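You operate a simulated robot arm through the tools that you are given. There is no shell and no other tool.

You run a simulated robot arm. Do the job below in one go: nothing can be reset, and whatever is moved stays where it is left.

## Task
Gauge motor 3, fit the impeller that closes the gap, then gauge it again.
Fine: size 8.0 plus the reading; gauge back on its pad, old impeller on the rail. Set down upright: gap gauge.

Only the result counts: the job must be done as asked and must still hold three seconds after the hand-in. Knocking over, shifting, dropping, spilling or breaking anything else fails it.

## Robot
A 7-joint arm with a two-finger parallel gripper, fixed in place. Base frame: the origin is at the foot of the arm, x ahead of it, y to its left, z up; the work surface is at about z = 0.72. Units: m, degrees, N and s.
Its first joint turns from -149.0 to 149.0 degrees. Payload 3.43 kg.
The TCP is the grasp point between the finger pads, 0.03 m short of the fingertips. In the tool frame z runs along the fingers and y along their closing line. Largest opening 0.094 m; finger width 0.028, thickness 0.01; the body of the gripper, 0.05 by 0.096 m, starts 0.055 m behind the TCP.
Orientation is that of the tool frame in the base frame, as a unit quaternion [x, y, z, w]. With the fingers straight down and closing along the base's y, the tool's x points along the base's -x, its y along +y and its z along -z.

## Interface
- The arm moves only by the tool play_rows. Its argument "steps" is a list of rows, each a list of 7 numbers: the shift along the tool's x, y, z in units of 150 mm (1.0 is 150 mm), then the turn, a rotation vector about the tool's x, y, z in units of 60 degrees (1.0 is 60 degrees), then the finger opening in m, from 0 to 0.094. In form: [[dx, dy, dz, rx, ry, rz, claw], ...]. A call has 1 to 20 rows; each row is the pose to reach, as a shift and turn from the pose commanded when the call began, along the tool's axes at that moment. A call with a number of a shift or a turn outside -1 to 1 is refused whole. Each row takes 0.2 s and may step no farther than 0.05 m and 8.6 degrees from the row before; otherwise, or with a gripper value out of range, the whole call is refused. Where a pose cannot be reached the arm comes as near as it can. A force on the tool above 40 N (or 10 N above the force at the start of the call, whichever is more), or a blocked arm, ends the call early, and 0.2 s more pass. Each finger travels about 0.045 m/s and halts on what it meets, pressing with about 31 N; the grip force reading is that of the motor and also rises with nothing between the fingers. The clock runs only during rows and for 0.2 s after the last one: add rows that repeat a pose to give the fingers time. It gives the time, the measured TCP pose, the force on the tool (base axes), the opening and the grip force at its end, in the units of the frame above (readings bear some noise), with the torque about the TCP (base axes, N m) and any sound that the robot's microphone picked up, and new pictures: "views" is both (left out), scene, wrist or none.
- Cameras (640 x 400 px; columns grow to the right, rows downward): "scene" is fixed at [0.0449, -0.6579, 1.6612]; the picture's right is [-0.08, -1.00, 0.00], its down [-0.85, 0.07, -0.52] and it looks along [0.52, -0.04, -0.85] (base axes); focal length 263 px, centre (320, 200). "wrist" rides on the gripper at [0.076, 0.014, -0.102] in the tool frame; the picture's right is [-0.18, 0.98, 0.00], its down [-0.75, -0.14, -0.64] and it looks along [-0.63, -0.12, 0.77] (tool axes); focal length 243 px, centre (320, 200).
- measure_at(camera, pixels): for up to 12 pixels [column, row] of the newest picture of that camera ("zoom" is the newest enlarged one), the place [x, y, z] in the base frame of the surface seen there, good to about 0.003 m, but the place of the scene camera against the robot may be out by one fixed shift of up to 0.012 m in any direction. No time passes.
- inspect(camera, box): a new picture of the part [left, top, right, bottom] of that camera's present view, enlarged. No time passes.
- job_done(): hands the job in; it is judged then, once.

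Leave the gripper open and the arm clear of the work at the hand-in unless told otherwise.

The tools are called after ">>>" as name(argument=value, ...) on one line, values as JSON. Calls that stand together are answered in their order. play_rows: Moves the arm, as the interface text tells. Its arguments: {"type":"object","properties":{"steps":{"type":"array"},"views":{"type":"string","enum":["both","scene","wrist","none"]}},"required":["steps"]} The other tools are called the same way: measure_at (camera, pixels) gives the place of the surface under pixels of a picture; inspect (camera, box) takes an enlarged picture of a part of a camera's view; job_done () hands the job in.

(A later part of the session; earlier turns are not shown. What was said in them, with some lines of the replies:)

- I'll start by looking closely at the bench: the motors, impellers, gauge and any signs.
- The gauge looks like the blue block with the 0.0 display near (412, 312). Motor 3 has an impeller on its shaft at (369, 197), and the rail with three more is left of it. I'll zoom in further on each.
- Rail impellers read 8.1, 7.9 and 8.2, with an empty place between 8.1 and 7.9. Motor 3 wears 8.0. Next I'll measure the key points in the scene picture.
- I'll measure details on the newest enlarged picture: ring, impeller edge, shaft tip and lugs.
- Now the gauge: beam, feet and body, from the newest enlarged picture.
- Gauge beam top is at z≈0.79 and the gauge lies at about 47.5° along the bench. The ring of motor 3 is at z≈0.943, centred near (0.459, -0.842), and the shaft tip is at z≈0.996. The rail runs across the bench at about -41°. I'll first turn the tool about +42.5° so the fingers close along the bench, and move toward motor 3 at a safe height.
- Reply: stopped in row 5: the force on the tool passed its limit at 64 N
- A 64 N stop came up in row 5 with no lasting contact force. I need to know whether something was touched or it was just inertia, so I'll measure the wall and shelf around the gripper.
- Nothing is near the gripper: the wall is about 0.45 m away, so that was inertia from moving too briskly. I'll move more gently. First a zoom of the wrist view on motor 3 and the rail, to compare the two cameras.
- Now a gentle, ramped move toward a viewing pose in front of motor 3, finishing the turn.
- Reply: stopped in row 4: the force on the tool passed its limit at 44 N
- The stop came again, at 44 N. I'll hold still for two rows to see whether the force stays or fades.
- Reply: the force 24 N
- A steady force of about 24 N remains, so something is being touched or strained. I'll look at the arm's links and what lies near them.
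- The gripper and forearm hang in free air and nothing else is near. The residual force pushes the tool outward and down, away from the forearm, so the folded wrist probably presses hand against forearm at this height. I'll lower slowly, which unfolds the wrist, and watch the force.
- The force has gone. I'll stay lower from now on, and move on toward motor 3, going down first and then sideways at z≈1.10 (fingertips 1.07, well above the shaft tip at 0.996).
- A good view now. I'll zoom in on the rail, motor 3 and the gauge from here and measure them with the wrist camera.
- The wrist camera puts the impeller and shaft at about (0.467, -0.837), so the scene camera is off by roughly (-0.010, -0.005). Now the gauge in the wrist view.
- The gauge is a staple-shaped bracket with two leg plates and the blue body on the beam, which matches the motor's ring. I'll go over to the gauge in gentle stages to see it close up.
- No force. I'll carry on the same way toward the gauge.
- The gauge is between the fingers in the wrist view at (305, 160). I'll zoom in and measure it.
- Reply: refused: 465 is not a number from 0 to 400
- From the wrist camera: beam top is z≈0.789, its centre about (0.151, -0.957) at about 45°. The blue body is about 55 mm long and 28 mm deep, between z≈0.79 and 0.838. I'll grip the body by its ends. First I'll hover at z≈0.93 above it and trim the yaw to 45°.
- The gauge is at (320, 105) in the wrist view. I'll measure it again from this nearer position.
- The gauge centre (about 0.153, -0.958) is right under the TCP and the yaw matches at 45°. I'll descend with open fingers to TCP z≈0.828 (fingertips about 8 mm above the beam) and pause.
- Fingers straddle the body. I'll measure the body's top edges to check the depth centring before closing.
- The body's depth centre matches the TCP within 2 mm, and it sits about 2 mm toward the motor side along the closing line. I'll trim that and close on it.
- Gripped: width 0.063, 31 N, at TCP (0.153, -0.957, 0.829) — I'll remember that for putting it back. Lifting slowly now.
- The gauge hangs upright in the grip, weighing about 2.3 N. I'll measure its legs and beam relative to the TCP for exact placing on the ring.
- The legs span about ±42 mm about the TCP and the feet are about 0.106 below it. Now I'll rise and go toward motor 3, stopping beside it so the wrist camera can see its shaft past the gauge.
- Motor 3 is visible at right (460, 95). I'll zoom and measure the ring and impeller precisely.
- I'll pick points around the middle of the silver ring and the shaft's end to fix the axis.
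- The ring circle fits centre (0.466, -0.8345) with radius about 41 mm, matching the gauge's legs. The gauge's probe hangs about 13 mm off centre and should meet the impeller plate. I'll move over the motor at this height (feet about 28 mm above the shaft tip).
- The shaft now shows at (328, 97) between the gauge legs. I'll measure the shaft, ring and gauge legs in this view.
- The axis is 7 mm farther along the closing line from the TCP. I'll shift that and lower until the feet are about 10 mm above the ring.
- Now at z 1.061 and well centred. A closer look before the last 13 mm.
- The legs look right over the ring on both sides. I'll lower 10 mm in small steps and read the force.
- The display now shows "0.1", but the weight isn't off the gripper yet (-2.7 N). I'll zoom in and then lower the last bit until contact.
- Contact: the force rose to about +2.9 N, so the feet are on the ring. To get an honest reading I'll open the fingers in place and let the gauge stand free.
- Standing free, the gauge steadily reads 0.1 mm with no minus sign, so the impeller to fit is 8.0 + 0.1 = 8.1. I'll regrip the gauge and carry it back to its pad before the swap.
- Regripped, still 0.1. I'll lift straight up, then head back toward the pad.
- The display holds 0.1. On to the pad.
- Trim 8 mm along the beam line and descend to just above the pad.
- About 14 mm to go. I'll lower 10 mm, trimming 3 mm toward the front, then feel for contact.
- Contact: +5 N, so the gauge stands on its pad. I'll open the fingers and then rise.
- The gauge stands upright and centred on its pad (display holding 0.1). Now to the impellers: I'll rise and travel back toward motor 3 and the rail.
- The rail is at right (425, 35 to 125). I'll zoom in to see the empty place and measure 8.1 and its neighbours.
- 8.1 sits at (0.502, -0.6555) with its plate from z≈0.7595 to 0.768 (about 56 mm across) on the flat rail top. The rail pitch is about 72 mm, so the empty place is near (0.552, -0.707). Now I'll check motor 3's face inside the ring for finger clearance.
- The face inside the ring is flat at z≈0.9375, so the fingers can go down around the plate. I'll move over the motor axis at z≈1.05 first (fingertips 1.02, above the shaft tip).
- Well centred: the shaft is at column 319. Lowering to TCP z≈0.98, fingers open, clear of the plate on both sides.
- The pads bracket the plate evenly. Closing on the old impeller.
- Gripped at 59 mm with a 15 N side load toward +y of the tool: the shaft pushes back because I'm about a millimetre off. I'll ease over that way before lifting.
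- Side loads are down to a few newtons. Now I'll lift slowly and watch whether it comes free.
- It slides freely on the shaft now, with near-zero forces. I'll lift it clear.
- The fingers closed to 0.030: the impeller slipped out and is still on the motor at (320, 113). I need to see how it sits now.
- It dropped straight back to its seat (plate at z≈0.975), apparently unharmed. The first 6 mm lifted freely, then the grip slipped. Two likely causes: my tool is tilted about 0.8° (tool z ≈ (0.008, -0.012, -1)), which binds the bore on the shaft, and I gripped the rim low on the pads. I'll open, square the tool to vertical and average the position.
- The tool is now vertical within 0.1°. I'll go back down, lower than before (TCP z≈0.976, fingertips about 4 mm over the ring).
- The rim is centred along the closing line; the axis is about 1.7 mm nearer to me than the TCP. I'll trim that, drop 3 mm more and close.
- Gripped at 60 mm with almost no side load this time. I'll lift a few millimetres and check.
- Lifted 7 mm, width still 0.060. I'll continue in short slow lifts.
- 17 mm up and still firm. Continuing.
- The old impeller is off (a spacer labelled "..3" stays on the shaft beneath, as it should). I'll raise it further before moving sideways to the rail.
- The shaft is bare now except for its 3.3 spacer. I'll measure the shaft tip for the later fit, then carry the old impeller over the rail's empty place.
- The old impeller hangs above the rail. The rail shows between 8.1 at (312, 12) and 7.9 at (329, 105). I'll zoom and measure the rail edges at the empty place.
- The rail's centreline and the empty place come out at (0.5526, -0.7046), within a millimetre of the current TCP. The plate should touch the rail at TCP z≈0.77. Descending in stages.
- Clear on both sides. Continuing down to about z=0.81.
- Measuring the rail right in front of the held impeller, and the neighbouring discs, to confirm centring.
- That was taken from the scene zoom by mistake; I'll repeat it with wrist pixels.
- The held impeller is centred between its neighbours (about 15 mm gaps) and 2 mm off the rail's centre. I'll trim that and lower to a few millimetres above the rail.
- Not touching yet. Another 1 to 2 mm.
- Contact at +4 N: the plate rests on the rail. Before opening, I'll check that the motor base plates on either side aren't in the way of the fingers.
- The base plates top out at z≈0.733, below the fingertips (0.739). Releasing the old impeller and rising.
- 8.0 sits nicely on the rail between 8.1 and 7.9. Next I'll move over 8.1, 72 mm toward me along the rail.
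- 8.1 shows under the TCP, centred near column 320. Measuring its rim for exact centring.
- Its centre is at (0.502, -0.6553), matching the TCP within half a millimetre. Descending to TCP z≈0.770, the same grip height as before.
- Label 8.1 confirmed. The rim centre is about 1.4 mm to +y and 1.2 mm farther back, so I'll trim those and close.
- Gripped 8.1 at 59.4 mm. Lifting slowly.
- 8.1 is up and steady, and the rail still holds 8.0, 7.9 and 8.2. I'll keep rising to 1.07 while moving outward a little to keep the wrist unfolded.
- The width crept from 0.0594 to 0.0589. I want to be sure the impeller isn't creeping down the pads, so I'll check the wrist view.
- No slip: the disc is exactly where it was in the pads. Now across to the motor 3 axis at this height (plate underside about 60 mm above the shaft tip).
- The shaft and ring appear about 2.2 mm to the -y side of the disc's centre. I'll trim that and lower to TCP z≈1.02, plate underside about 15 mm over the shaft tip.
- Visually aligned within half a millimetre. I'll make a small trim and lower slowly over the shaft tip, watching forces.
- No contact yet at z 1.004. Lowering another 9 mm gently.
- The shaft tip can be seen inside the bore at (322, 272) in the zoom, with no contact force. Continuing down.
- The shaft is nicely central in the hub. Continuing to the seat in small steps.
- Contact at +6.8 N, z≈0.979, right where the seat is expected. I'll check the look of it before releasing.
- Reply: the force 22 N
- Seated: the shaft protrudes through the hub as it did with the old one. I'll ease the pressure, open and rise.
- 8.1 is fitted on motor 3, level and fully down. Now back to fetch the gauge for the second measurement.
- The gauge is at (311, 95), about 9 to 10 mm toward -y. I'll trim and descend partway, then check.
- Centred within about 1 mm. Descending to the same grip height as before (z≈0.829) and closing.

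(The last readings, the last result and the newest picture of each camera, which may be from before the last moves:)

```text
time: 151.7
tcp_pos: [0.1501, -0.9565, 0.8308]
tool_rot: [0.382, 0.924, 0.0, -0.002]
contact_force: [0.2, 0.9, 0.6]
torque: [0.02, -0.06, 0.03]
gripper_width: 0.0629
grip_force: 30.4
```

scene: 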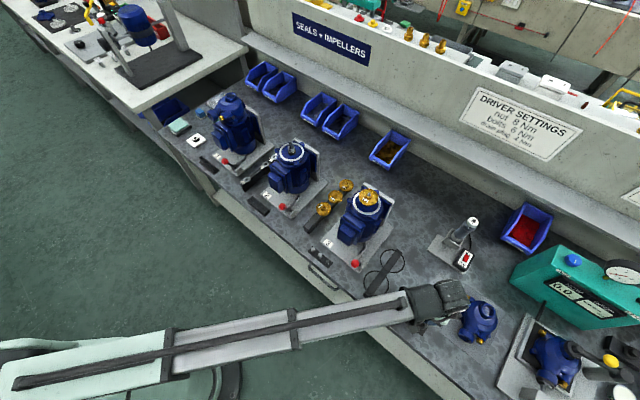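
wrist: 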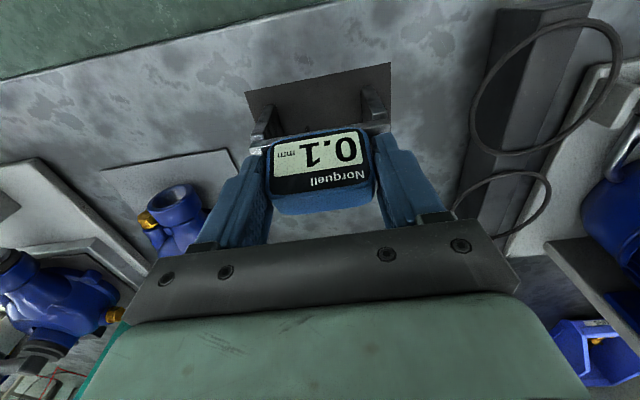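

Gripped. Lifting.

>>> play_rows(steps=[[0, 0, -0.02, 0, 0, 0, 0.0], [0, 0, -0.06, 0, 0, 0, 0.0], [0, 0, -0.13, 0, 0, 0, 0.0], [0, 0, -0.22, 0, 0, 0, 0.0], [0, 0, -0.33, 0, 0, 0, 0.0], [0, 0, -0.45, 0, 0, 0, 0.0], [0, 0, -0.58, 0, 0, 0, 0.0], [0, 0, -0.7, 0, 0, 0, 0.0], [0, 0, -0.8, 0, 0, 0, 0.0], [0, 0, -0.88, 0, 0, 0, 0.0], [0, 0, -0.94, 0, 0, 0, 0.0], [0, 0, -0.98, 0, 0, 0, 0.0], [0, 0, -1.0, 0, 0, 0, 0.0]])

>>> inspect(camera="wrist", box=[230, 70, 420, 190])

>>> measure_at(camera="zoom", pixels=[[80, 255], [530, 165], [90, 215], [510, 125], [135, 120], [455, 50], [535, 185], [110, 200], [500, 110]])

```text
time: 154.4
tcp_pos: [0.1509, -0.9591, 0.9786]
tool_rot: [0.382, 0.924, 0.001, -0.001]
contact_force: [-0.2, 0.6, -3.0]
torque: [-0.02, -0.02, 0.0]
gripper_width: 0.063
grip_force: 30.9
```

scene: 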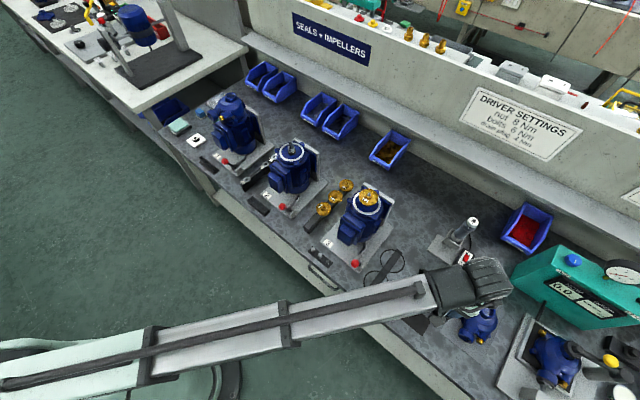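
wrist: 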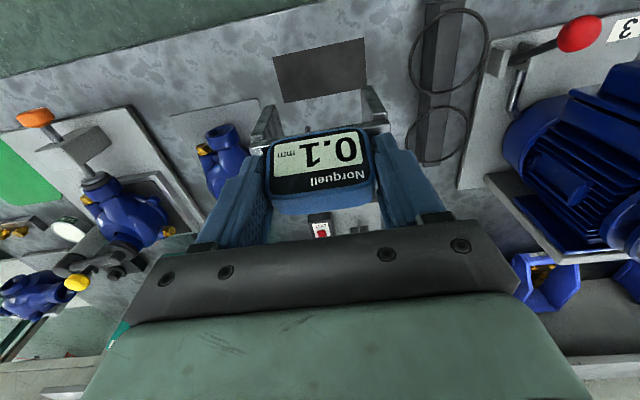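

```text
3.33 times, centred on (325, 130) of wrist
```

zoom: 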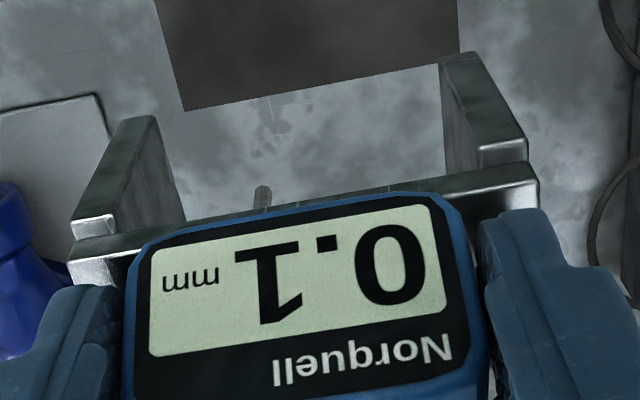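

```text
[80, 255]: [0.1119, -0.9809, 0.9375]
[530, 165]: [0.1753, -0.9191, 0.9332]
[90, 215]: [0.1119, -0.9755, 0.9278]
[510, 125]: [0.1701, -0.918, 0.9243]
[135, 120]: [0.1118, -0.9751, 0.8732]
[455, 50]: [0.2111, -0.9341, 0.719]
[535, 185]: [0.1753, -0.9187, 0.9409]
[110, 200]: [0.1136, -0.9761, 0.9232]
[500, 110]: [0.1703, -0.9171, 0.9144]
```

The gauge hangs upright in the grip, positioned as before. Rising and travelling to motor 3 again.

>>> play_rows(steps=[[0, 0, -0.03, 0, 0, 0, 0.0], [0, 0, -0.1, 0, 0, 0, 0.0], [0, 0, -0.2, 0, 0, 0, 0.0], [-0.01, 0.02, -0.32, 0, 0, 0, 0.0], [-0.03, 0.06, -0.44, 0, 0, 0, 0.0], [-0.06, 0.13, -0.56, 0, 0, 0, 0.0], [-0.1, 0.22, -0.68, 0, 0, 0, 0.0], [-0.145, 0.32, -0.79, 0, 0, 0, 0.0], [-0.195, 0.43, -0.88, 0, 0, 0, 0.0], [-0.245, 0.54, -0.95, 0, 0, 0, 0.0], [-0.295, 0.65, -0.98, 0, 0, 0, 0.0], [-0.34, 0.75, -1.0, 0, 0, 0, 0.0], [-0.38, 0.84, -1.0, 0, 0, 0, 0.0], [-0.41, 0.91, -1.0, 0, 0, 0, 0.0], [-0.435, 0.96, -1.0, 0, 0, 0, 0.0], [-0.447, 0.99, -1.0, 0, 0, 0, 0.0], [-0.45, 1.0, -1.0, 0, 0, 0, 0.0]], views="none")

>>> play_rows(steps=[[-0.01, 0.02, 0, 0, 0, 0, 0.0], [-0.03, 0.06, 0, 0, 0, 0, 0.0], [-0.06, 0.13, 0, 0, 0, 0, 0.0], [-0.1, 0.23, 0, 0, 0, 0, 0.0], [-0.155, 0.35, 0, 0, 0, 0, 0.0], [-0.21, 0.47, 0, 0, 0, 0, 0.0], [-0.265, 0.59, 0, 0, 0, 0, 0.0], [-0.32, 0.71, 0, 0, 0, 0, 0.0], [-0.37, 0.82, 0, 0, 0, 0, 0.0], [-0.405, 0.9, 0, 0, 0, 0, 0.0], [-0.43, 0.96, 0, 0, 0, 0, 0.0], [-0.445, 0.99, 0, 0, 0, 0, 0.0], [-0.45, 1.0, 0, 0, 0, 0, 0.0], [-0.45, 1.0, 0, 0, 0, 0, 0.0]])

```text
time: 158.1
tcp_pos: [0.3044, -0.8981, 1.1285]
tool_rot: [0.381, 0.924, 0.0, -0.002]
contact_force: [0.8, -0.1, -2.5]
torque: [0.0, -0.01, -0.01]
gripper_width: 0.063
grip_force: 31.3
```

```text
time: 161.1
tcp_pos: [0.4603, -0.841, 1.1291]
tool_rot: [0.382, 0.924, 0.0, 0.0]
contact_force: [0.5, -0.1, -3.0]
torque: [-0.01, 0.02, 0.0]
gripper_width: 0.0628
grip_force: 30.3
```

scene: 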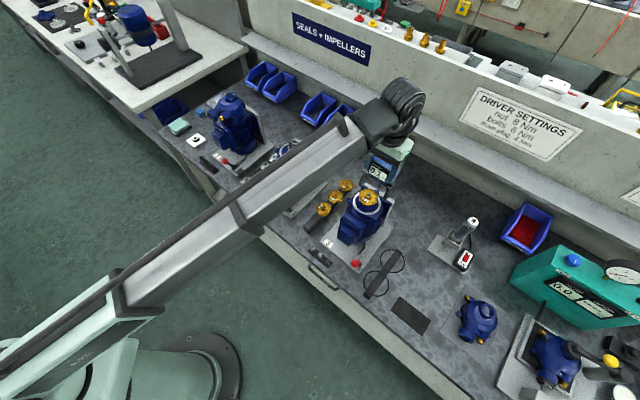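
wrist: 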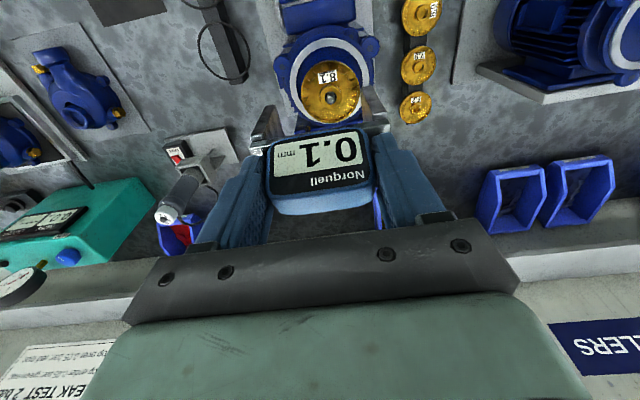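

The shaft shows at (331, 98), about 10 mm toward +y. I'll trim that and descend to just above the ring.

>>> play_rows(steps=[[0.002, 0.02, 0, 0, 0, 0, 0.0], [0.002, 0.045, 0, 0, 0, 0, 0.0], [0.002, 0.065, 0.02, 0, 0, 0, 0.0], [0.002, 0.065, 0.07, 0, 0, 0, 0.0], [0.002, 0.065, 0.14, 0, 0, 0, 0.0], [0.002, 0.065, 0.22, 0, 0, 0, 0.0], [0.002, 0.065, 0.3, 0, 0, 0, 0.0], [0.002, 0.065, 0.37, 0, 0, 0, 0.0], [0.002, 0.065, 0.42, 0, 0, 0, 0.0], [0.002, 0.065, 0.44, 0, 0, 0, 0.0], [0.002, 0.065, 0.44, 0, 0, 0, 0.0]])

>>> inspect(camera="wrist", box=[240, 20, 410, 150])

>>> play_rows(steps=[[0, 0, 0, 0, 0, 0, 0.0]], views="none")

```text
time: 163.4
tcp_pos: [0.4654, -0.8337, 1.0623]
tool_rot: [0.382, 0.924, 0.001, -0.001]
contact_force: [-0.4, 0.8, -3.3]
torque: [0.02, -0.01, 0.02]
gripper_width: 0.0629
grip_force: 30.6
```

scene: 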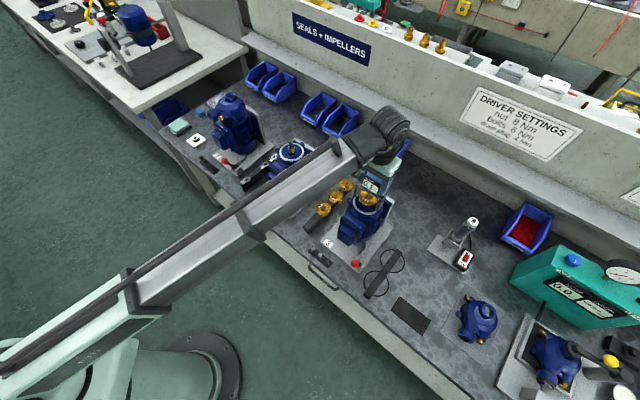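
wrist: 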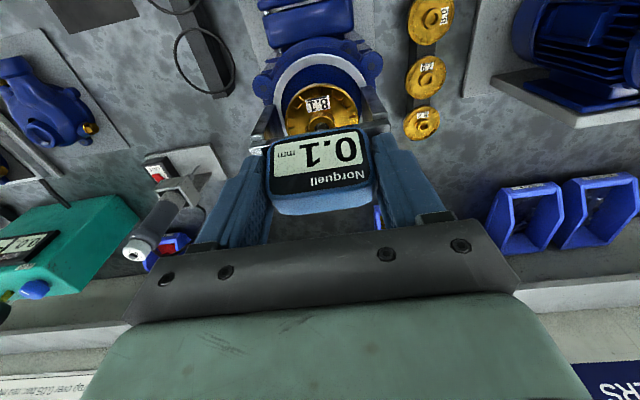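

```text
3.08 times, centred on (325, 85) of wrist
```

zoom: 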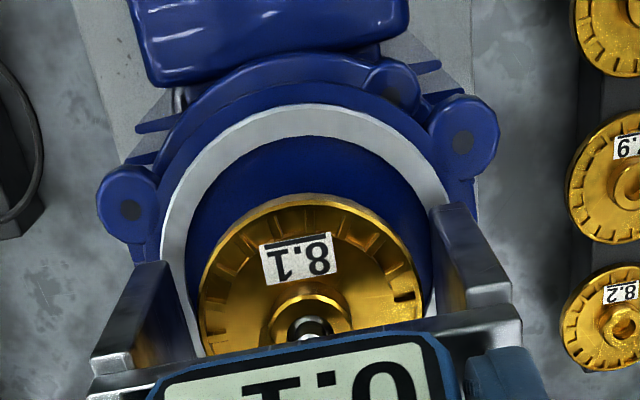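

```text
time: 163.8
tcp_pos: [0.4639, -0.8327, 1.0618]
tool_rot: [0.382, 0.924, 0.0, -0.001]
contact_force: [1.3, 0.1, -2.5]
torque: [0.02, -0.02, 0.03]
gripper_width: 0.063
grip_force: 31.0
```

It needs to go about 2.5 mm farther back to match the first placement on the ring's centre. I'll trim that, then lower to near contact.

>>> play_rows(steps=[[-0.008, 0, 0, 0, 0, 0, 0.0], [-0.016, 0.002, 0, 0, 0, 0, 0.0], [-0.016, 0.002, 0.01, 0, 0, 0, 0.0], [-0.016, 0.002, 0.025, 0, 0, 0, 0.0], [-0.016, 0.002, 0.04, 0, 0, 0, 0.0], [-0.016, 0.002, 0.055, 0, 0, 0, 0.0], [-0.016, 0.002, 0.065, 0, 0, 0, 0.0], [-0.016, 0.002, 0.065, 0, 0, 0, 0.0]], views="wrist")

>>> inspect(camera="wrist", box=[240, 20, 410, 220])

```text
time: 165.7
tcp_pos: [0.4668, -0.8356, 1.0531]
tool_rot: [0.382, 0.924, 0.0, -0.001]
contact_force: [0.9, 0.2, -3.0]
torque: [-0.05, 0.02, -0.02]
gripper_width: 0.0629
grip_force: 30.9
```

wrist: 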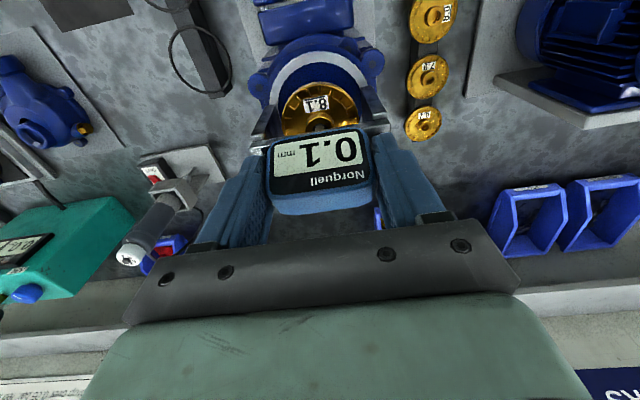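

```text
2.00 times, centred on (325, 120) of wrist
```

zoom: 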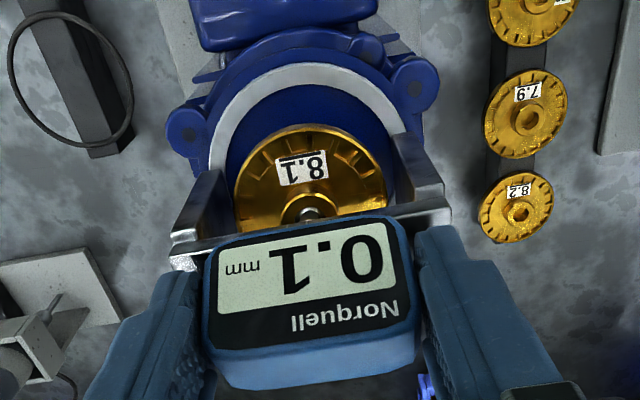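

Lowering the last few millimetres.

>>> play_rows(steps=[[0, 0, 0.008, 0, 0, 0, 0.0], [0, 0, 0.016, 0, 0, 0, 0.0], [0, 0, 0.022, 0, 0, 0, 0.0], [0, 0, 0.022, 0, 0, 0, 0.0]], views="none")

>>> play_rows(steps=[[0, 0, 0.005, 0, 0, 0, 0.0], [0, 0, 0.01, 0, 0, 0, 0.0], [0, 0, 0.01, 0, 0, 0, 0.0]], views="wrist")

```text
time: 166.7
tcp_pos: [0.4669, -0.8356, 1.0489]
tool_rot: [0.382, 0.924, 0.0, -0.001]
contact_force: [0.0, 1.1, -2.9]
torque: [0.0, 0.0, 0.06]
gripper_width: 0.0626
grip_force: 31.2
```

```text
time: 167.4
tcp_pos: [0.4671, -0.8345, 1.0485]
tool_rot: [0.382, 0.924, 0.001, 0.0]
contact_force: [0.7, 0.2, -3.6]
torque: [0.0, 0.0, 0.0]
gripper_width: 0.0628
grip_force: 30.7
```

wrist: 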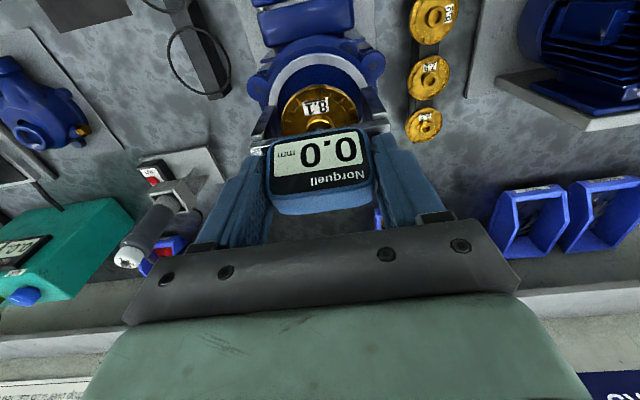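

The display has changed to 0.0. I'll go on to real contact and let the gauge stand free for the reading.

>>> play_rows(steps=[[0, 0, 0.005, 0, 0, 0, 0.0], [0, 0, 0.01, 0, 0, 0, 0.0], [0, 0, 0.01, 0, 0, 0, 0.0]], views="none")

```text
time: 168.2
tcp_pos: [0.4664, -0.834, 1.0472]
tool_rot: [0.382, 0.924, 0.0, 0.0]
contact_force: [0.0, -2.6, 19.9]
torque: [0.25, 0.07, 0.04]
gripper_width: 0.0629
grip_force: 31.1
```

Firm contact. I'll ease off slightly and open the fingers.

>>> play_rows(steps=[[0, 0, -0.004, 0, 0, 0, 0.055], [0, 0, -0.004, 0, 0, 0, 0.062], [0, 0, -0.004, 0, 0, 0, 0.067], [0, 0, -0.004, 0, 0, 0, 0.075], [0, 0, -0.004, 0, 0, 0, 0.085], [0, 0, -0.004, 0, 0, 0, 0.092], [0, 0, -0.004, 0, 0, 0, 0.092], [0, 0, -0.004, 0, 0, 0, 0.092], [0, 0, -0.004, 0, 0, 0, 0.092], [0, 0, -0.004, 0, 0, 0, 0.092]])

>>> inspect(camera="wrist", box=[240, 60, 410, 220])

>>> inspect(camera="scene", box=[335, 150, 415, 250])

```text
time: 170.4
tcp_pos: [0.4673, -0.8346, 1.0478]
tool_rot: [0.381, 0.924, 0.0, -0.001]
contact_force: [0.7, -0.3, 0.4]
torque: [0.03, 0.05, 0.02]
gripper_width: 0.092
grip_force: 0.0
```

scene: 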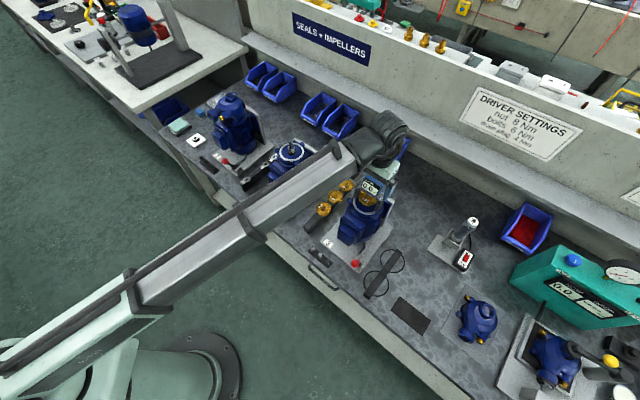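
wrist: 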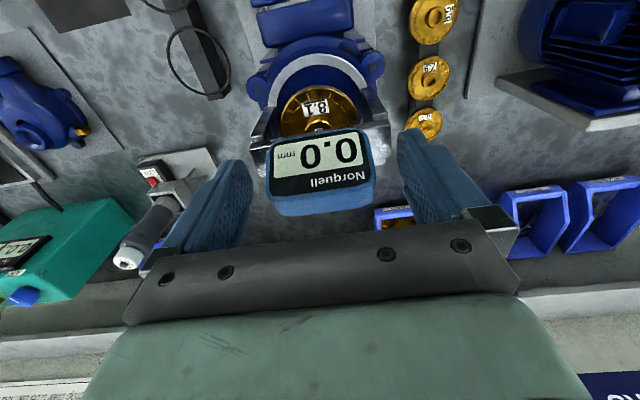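

```text
2.50 times, centred on (325, 140) of wrist
```

zoom: 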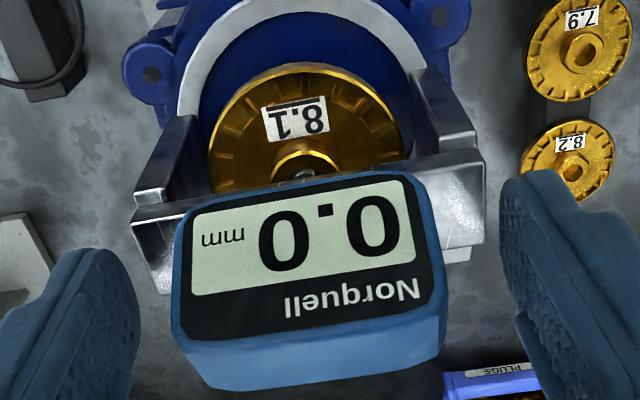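

```text
4.00 times, centred on (375, 200) of scene
```

zoom: 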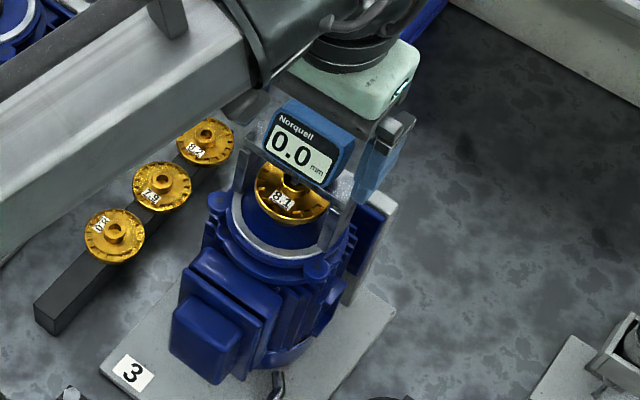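

Standing free, the second gauging reads 0.0: the gap is closed with 8.1. Now I'll regrip the gauge and bring it back to its pad.

>>> play_rows(steps=[[0, 0, 0, 0, 0, 0, 0.085], [0, 0, 0, 0, 0, 0, 0.075], [0, 0, 0, 0, 0, 0, 0.067], [0, 0, 0, 0, 0, 0, 0.06], [0, 0, 0, 0, 0, 0, 0.05], [0, 0, 0, 0, 0, 0, 0.03], [0, 0, 0, 0, 0, 0, 0.0], [0, 0, 0, 0, 0, 0, 0.0]], views="wrist")

>>> play_rows(steps=[[0, 0, -0.02, 0, 0, 0, 0.0], [0, 0, -0.07, 0, 0, 0, 0.0], [0, 0, -0.15, 0, 0, 0, 0.0], [0, 0, -0.25, 0, 0, 0, 0.0], [0, 0, -0.36, 0, 0, 0, 0.0], [0, 0, -0.45, 0, 0, 0, 0.0], [0, 0, -0.52, 0, 0, 0, 0.0], [0.01, -0.02, -0.55, 0, 0, 0, 0.0], [0.025, -0.06, -0.55, 0, 0, 0, 0.0], [0.055, -0.13, -0.55, 0, 0, 0, 0.0], [0.1, -0.23, -0.55, 0, 0, 0, 0.0], [0.15, -0.35, -0.55, 0, 0, 0, 0.0], [0.2, -0.47, -0.55, 0, 0, 0, 0.0], [0.25, -0.59, -0.55, 0, 0, 0, 0.0], [0.3, -0.71, -0.55, 0, 0, 0, 0.0], [0.35, -0.82, -0.55, 0, 0, 0, 0.0], [0.385, -0.9, -0.55, 0, 0, 0, 0.0], [0.41, -0.96, -0.55, 0, 0, 0, 0.0], [0.425, -0.99, -0.55, 0, 0, 0, 0.0], [0.43, -1.0, -0.55, 0, 0, 0, 0.0]])

```text
time: 172.2
tcp_pos: [0.468, -0.8342, 1.0482]
tool_rot: [0.382, 0.924, 0.0, 0.0]
contact_force: [0.7, 0.1, -0.1]
torque: [0.0, 0.03, -0.01]
gripper_width: 0.0627
grip_force: 31.0
```

wrist: 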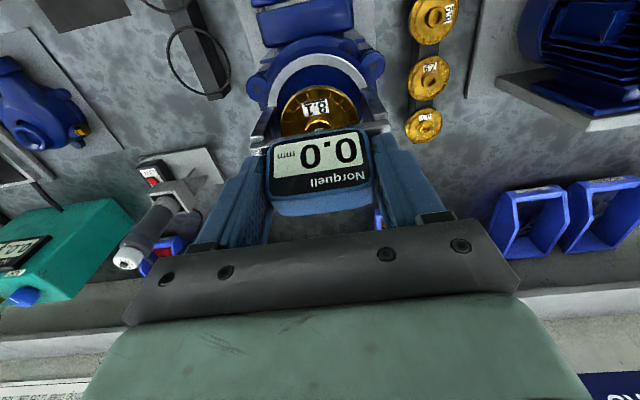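

```text
time: 176.4
tcp_pos: [0.315, -0.8969, 1.1308]
tool_rot: [0.382, 0.924, 0.0, -0.001]
contact_force: [-0.2, -0.1, -2.0]
torque: [0.01, -0.01, 0.0]
gripper_width: 0.063
grip_force: 31.0
```

scene: 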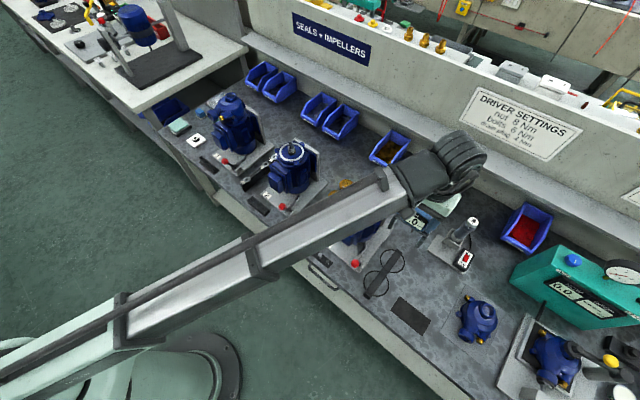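
wrist: 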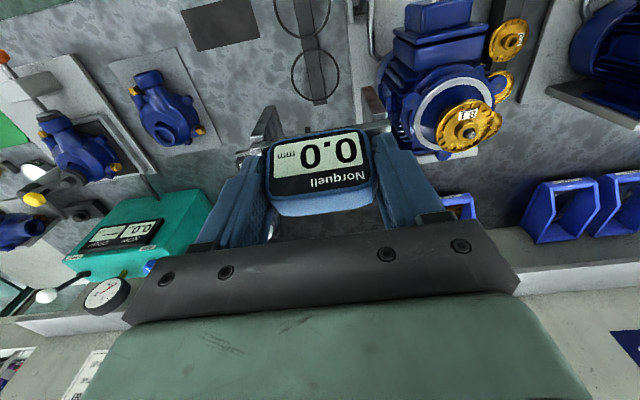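

Now on to the pad, with the display holding 0.0.

>>> play_rows(steps=[[0.01, -0.02, 0, 0, 0, 0, 0.0], [0.03, -0.06, 0, 0, 0, 0, 0.0], [0.06, -0.13, 0, 0, 0, 0, 0.0], [0.11, -0.23, 0, 0, 0, 0, 0.0], [0.165, -0.35, 0, 0, 0, 0, 0.0], [0.225, -0.47, 0.03, 0, 0, 0, 0.0], [0.285, -0.59, 0.1, 0, 0, 0, 0.0], [0.345, -0.71, 0.19, 0, 0, 0, 0.0], [0.395, -0.82, 0.29, 0, 0, 0, 0.0], [0.435, -0.9, 0.4, 0, 0, 0, 0.0], [0.465, -0.96, 0.51, 0, 0, 0, 0.0], [0.48, -0.99, 0.62, 0, 0, 0, 0.0], [0.484, -1.0, 0.72, 0, 0, 0, 0.0], [0.484, -1.0, 0.81, 0, 0, 0, 0.0], [0.484, -1.0, 0.88, 0, 0, 0, 0.0], [0.484, -1.0, 0.92, 0, 0, 0, 0.0], [0.484, -1.0, 0.94, 0, 0, 0, 0.0]])

```text
time: 180.1
tcp_pos: [0.1583, -0.9512, 0.9895]
tool_rot: [0.382, 0.924, 0.0, -0.001]
contact_force: [0.5, 0.1, -3.3]
torque: [0.01, -0.01, 0.0]
gripper_width: 0.0628
grip_force: 30.9
```

scene: 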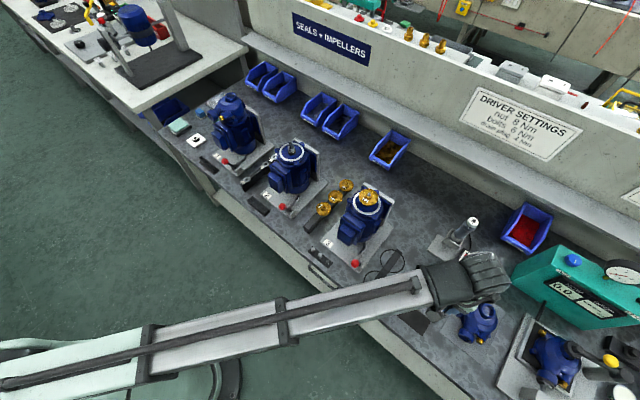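
wrist: 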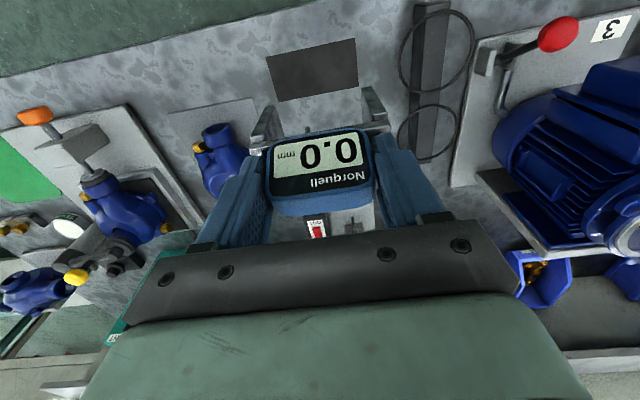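

>>> play_rows(steps=[[0, -0.02, 0.02, 0, 0, 0, 0.0], [0, -0.045, 0.07, 0, 0, 0, 0.0], [0, -0.06, 0.15, 0, 0, 0, 0.0], [0, -0.06, 0.25, 0, 0, 0, 0.0], [0, -0.06, 0.36, 0, 0, 0, 0.0], [0, -0.06, 0.48, 0, 0, 0, 0.0], [0, -0.06, 0.6, 0, 0, 0, 0.0], [0, -0.06, 0.71, 0, 0, 0, 0.0], [0, -0.06, 0.8, 0, 0, 0, 0.0], [0, -0.06, 0.88, 0, 0, 0, 0.0], [0, -0.06, 0.93, 0, 0, 0, 0.0], [0, -0.06, 0.96, 0, 0, 0, 0.0], [0, -0.06, 0.975, 0, 0, 0, 0.0], [0, -0.06, 0.975, 0, 0, 0, 0.0]])

>>> inspect(camera="wrist", box=[230, 40, 420, 170])

>>> measure_at(camera="zoom", pixels=[[100, 270], [510, 200], [150, 200], [460, 130], [80, 60], [500, 20], [535, 300]])

```text
time: 183.1
tcp_pos: [0.1518, -0.9576, 0.8426]
tool_rot: [0.382, 0.924, 0.0, -0.001]
contact_force: [0.8, -0.7, -3.7]
torque: [0.0, 0.02, 0.04]
gripper_width: 0.0627
grip_force: 31.2
```

scene: 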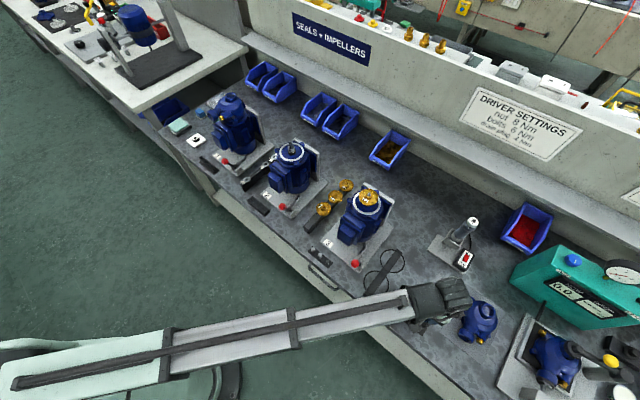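
wrist: 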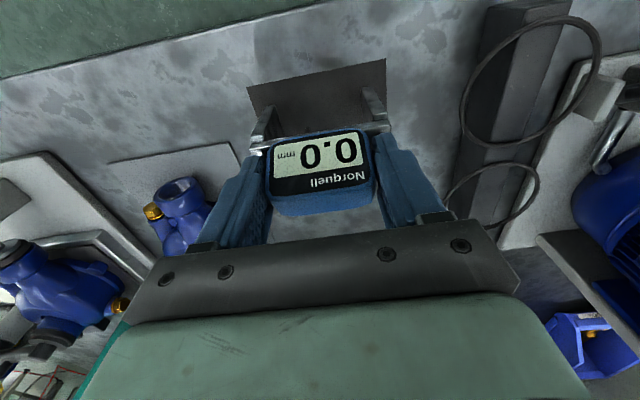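

```text
3.08 times, centred on (325, 105) of wrist
```

zoom: 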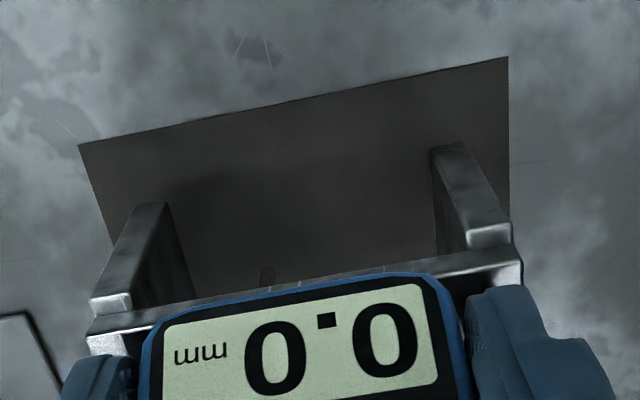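

```text
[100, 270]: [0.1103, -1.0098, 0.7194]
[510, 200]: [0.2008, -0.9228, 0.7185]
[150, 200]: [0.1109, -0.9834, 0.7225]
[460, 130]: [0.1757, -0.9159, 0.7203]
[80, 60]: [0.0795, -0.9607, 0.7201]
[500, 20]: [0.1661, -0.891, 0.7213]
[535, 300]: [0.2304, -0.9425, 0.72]
```

The feet are over the pad, about 13 mm up. Lowering to just above, then feeling for contact.

>>> play_rows(steps=[[0, 0, 0.01, 0, 0, 0, 0.0], [0, 0, 0.025, 0, 0, 0, 0.0], [0, 0, 0.04, 0, 0, 0, 0.0], [0, 0, 0.055, 0, 0, 0, 0.0], [0, 0, 0.07, 0, 0, 0, 0.0], [0, 0, 0.07, 0, 0, 0, 0.0]], views="none")

>>> play_rows(steps=[[0, 0, 0.006, 0, 0, 0, 0.0], [0, 0, 0.012, 0, 0, 0, 0.0], [0, 0, 0.012, 0, 0, 0, 0.0]], views="none")

```text
time: 184.4
tcp_pos: [0.1523, -0.9566, 0.8319]
tool_rot: [0.382, 0.924, 0.001, -0.001]
contact_force: [-0.7, -0.1, -2.5]
torque: [0.02, 0.0, 0.01]
gripper_width: 0.0629
grip_force: 30.8
```

```text
time: 185.2
tcp_pos: [0.1517, -0.9569, 0.8315]
tool_rot: [0.382, 0.924, 0.0, -0.001]
contact_force: [-0.1, 0.2, -3.5]
torque: [-0.01, 0.01, 0.0]
gripper_width: 0.0629
grip_force: 30.9
```

>>> play_rows(steps=[[0, 0, 0.005, 0, 0, 0, 0.0], [0, 0, 0.01, 0, 0, 0, 0.0], [0, 0, 0.01, 0, 0, 0, 0.0]], views="none")

```text
time: 186.1
tcp_pos: [0.1519, -0.9569, 0.8289]
tool_rot: [0.382, 0.924, 0.0, 0.0]
contact_force: [1.2, 0.3, -3.0]
torque: [0.01, 0.02, 0.02]
gripper_width: 0.0628
grip_force: 30.7
```

>>> play_rows(steps=[[0, 0, 0.004, 0, 0, 0, 0.0], [0, 0, 0.008, 0, 0, 0, 0.0], [0, 0, 0.008, 0, 0, 0, 0.0]], views="none")

```text
time: 186.8
tcp_pos: [0.151, -0.9567, 0.8283]
tool_rot: [0.382, 0.924, 0.0, 0.0]
contact_force: [-2.7, -0.8, 16.2]
torque: [0.39, 0.03, -0.02]
gripper_width: 0.0629
grip_force: 30.6
```

Contact at +16 N. I'll ease off a touch, open and rise straight up.

>>> play_rows(steps=[[0, 0, -0.004, 0, 0, 0, 0.055], [0, 0, -0.004, 0, 0, 0, 0.062], [0, 0, -0.004, 0, 0, 0, 0.067], [0, 0, -0.004, 0, 0, 0, 0.075], [0, 0, -0.004, 0, 0, 0, 0.085], [0, 0, -0.004, 0, 0, 0, 0.094], [0, 0, -0.004, 0, 0, 0, 0.094], [0, 0, -0.004, 0, 0, 0, 0.094], [0, 0, -0.03, 0, 0, 0, 0.094], [0, 0, -0.08, 0, 0, 0, 0.094], [0, 0, -0.16, 0, 0, 0, 0.094], [0, 0, -0.27, 0, 0, 0, 0.094], [0, 0, -0.4, 0, 0, 0, 0.094], [0, 0, -0.53, 0, 0, 0, 0.094], [0, 0, -0.66, 0, 0, 0, 0.094], [0, 0, -0.78, 0, 0, 0, 0.094], [0, 0, -0.88, 0, 0, 0, 0.094], [0, 0, -0.95, 0, 0, 0, 0.094], [0, 0, -0.99, 0, 0, 0, 0.094], [0, 0, -1.0, 0, 0, 0, 0.094]])

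>>> inspect(camera="wrist", box=[240, 20, 400, 150])

```text
time: 191.1
tcp_pos: [0.1516, -0.9575, 0.9786]
tool_rot: [0.382, 0.924, 0.0, -0.001]
contact_force: [0.3, 0.3, 0.4]
torque: [-0.03, 0.01, 0.04]
gripper_width: 0.0941
grip_force: 0.1
```

scene: 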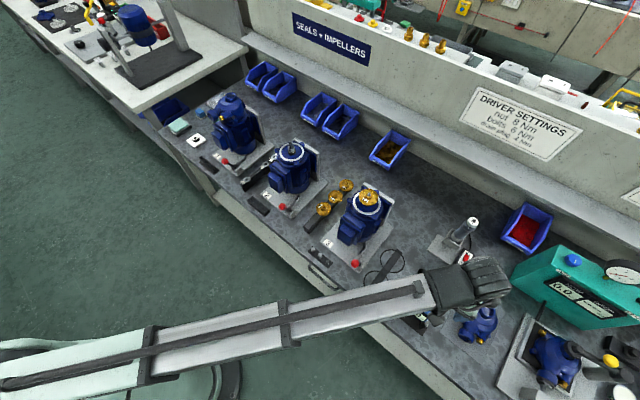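
wrist: 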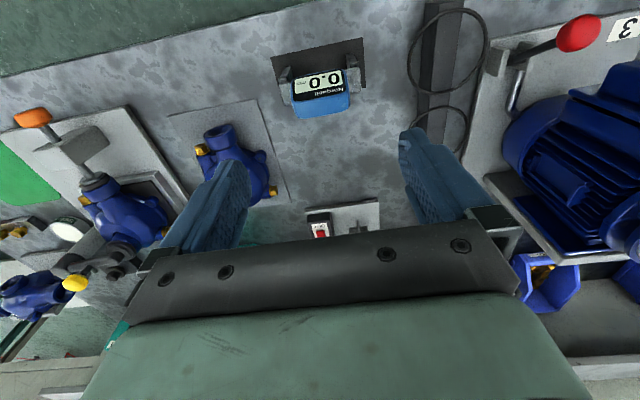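

```text
3.08 times, centred on (320, 85) of wrist
```

zoom: 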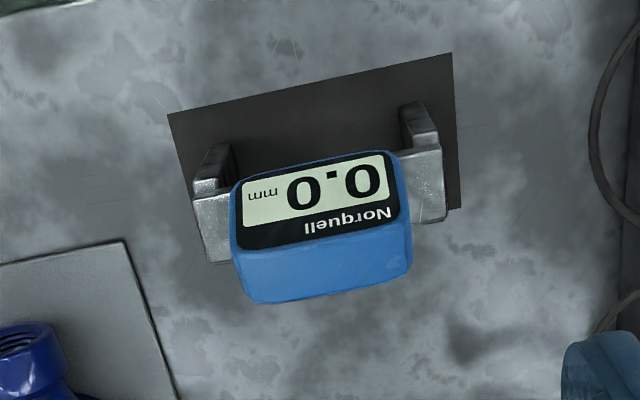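

The gauge stands upright on its pad showing 0.0. I'll check motor 3 and the rail in the scene, and draw the arm back clear of the bench.

>>> inspect(camera="scene", box=[295, 165, 405, 245])

>>> play_rows(steps=[[0.02, 0, -0.02, 0, 0, 0, 0.094], [0.06, 0, -0.06, 0, 0, 0, 0.094], [0.13, 0, -0.12, 0, 0, 0, 0.094], [0.22, 0, -0.2, 0, 0, 0, 0.094], [0.33, 0, -0.28, 0, 0, 0, 0.094], [0.45, 0, -0.36, 0, 0, 0, 0.094], [0.57, 0, -0.43, 0, 0, 0, 0.094], [0.68, 0, -0.48, 0, 0, 0, 0.094], [0.78, 0, -0.5, 0, 0, 0, 0.094], [0.86, 0, -0.5, 0, 0, 0, 0.094], [0.92, 0, -0.5, 0, 0, 0, 0.094], [0.94, 0, -0.5, 0, 0, 0, 0.094]])

>>> inspect(camera="scene", box=[370, 270, 470, 340])

>>> inspect(camera="scene", box=[180, 80, 640, 400])

```text
5.00 times, centred on (350, 205) of scene
```

zoom: 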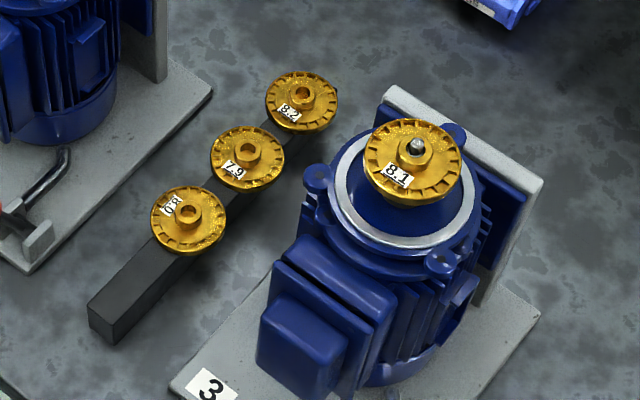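

```text
time: 193.7
tcp_pos: [0.05, -0.8588, 1.0536]
tool_rot: [0.383, 0.924, 0.0, 0.0]
contact_force: [-0.5, -0.3, -0.4]
torque: [-0.02, 0.02, -0.02]
gripper_width: 0.094
grip_force: 0.1
```

scene: 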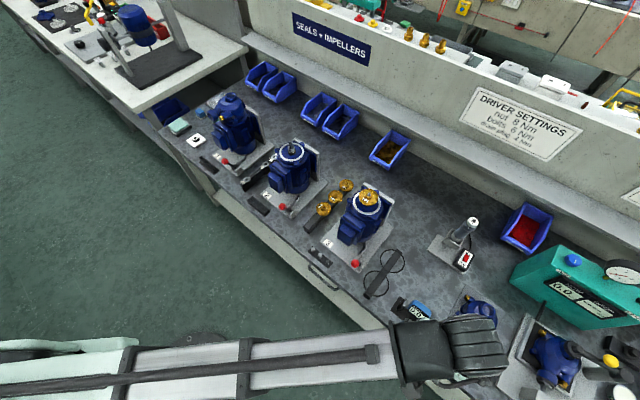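
wrist: 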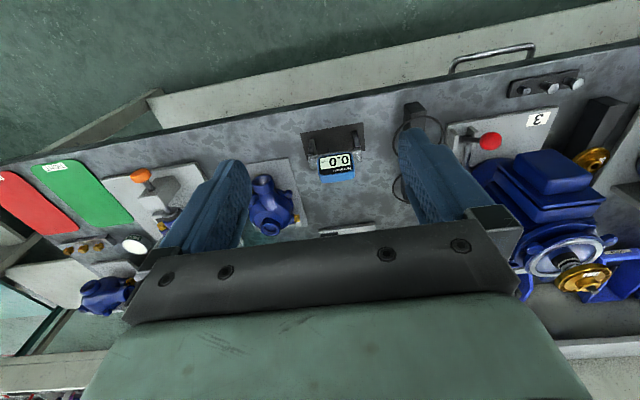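

```text
5.71 times, centred on (420, 305) of scene
```

zoom: 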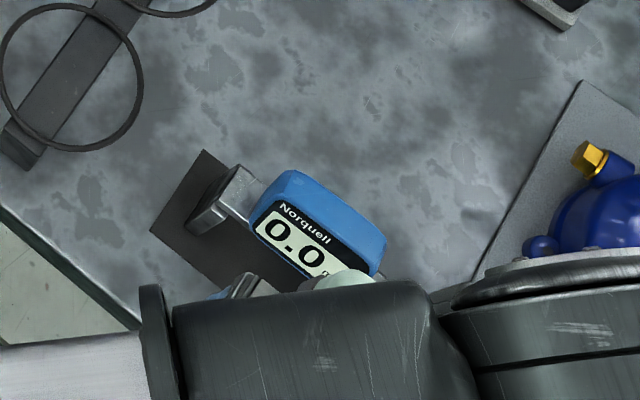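

```text
1.25 times, centred on (410, 240) of scene
```

zoom: 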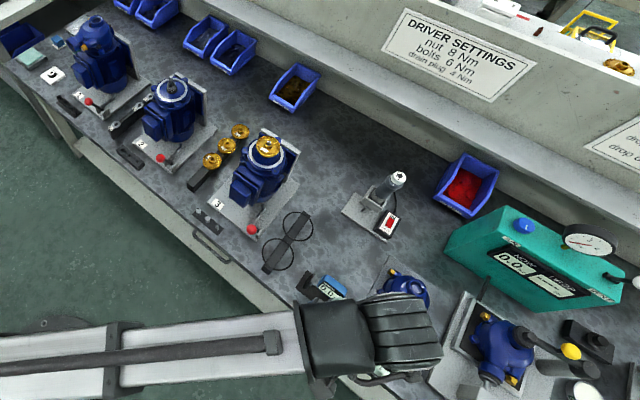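

Everything is in place: 8.1 on motor 3, the second reading at 0.0, old 8.0 on the rail, the gauge upright on its pad, the gripper open and the arm drawn back. Handing in.

>>> job_done()

```text
The job is handed in.
```

Motor 3 now carries the 8.1 impeller, and its gap reads 0.0 mm. The job is handed in.

- **First gauging:** with the old 8.0 impeller on, the gauge read 0.1 mm, which called for size 8.1.
- **Swap:** I took the old 8.0 off and put it in the empty place on the rail, then fitted 8.1 from the rail's front end. My first try at lifting the 8.0 slipped and it dropped back onto its seat. It looked unharmed, and the second try came off cleanly.
- **Second gauging:** the gauge, standing free on the ring, read 0.0 mm.
- **Left as:** the gauge is upright on its pad, the gripper is open, and the arm is drawn back above the bench edge. Nothing else on the bench looked disturbed in the last pictures.

Early on, moving at height stopped the arm twice on force. Nothing else was near it; the hand was probably pressing on the arm's own forearm, and the force was gone once I worked lower.
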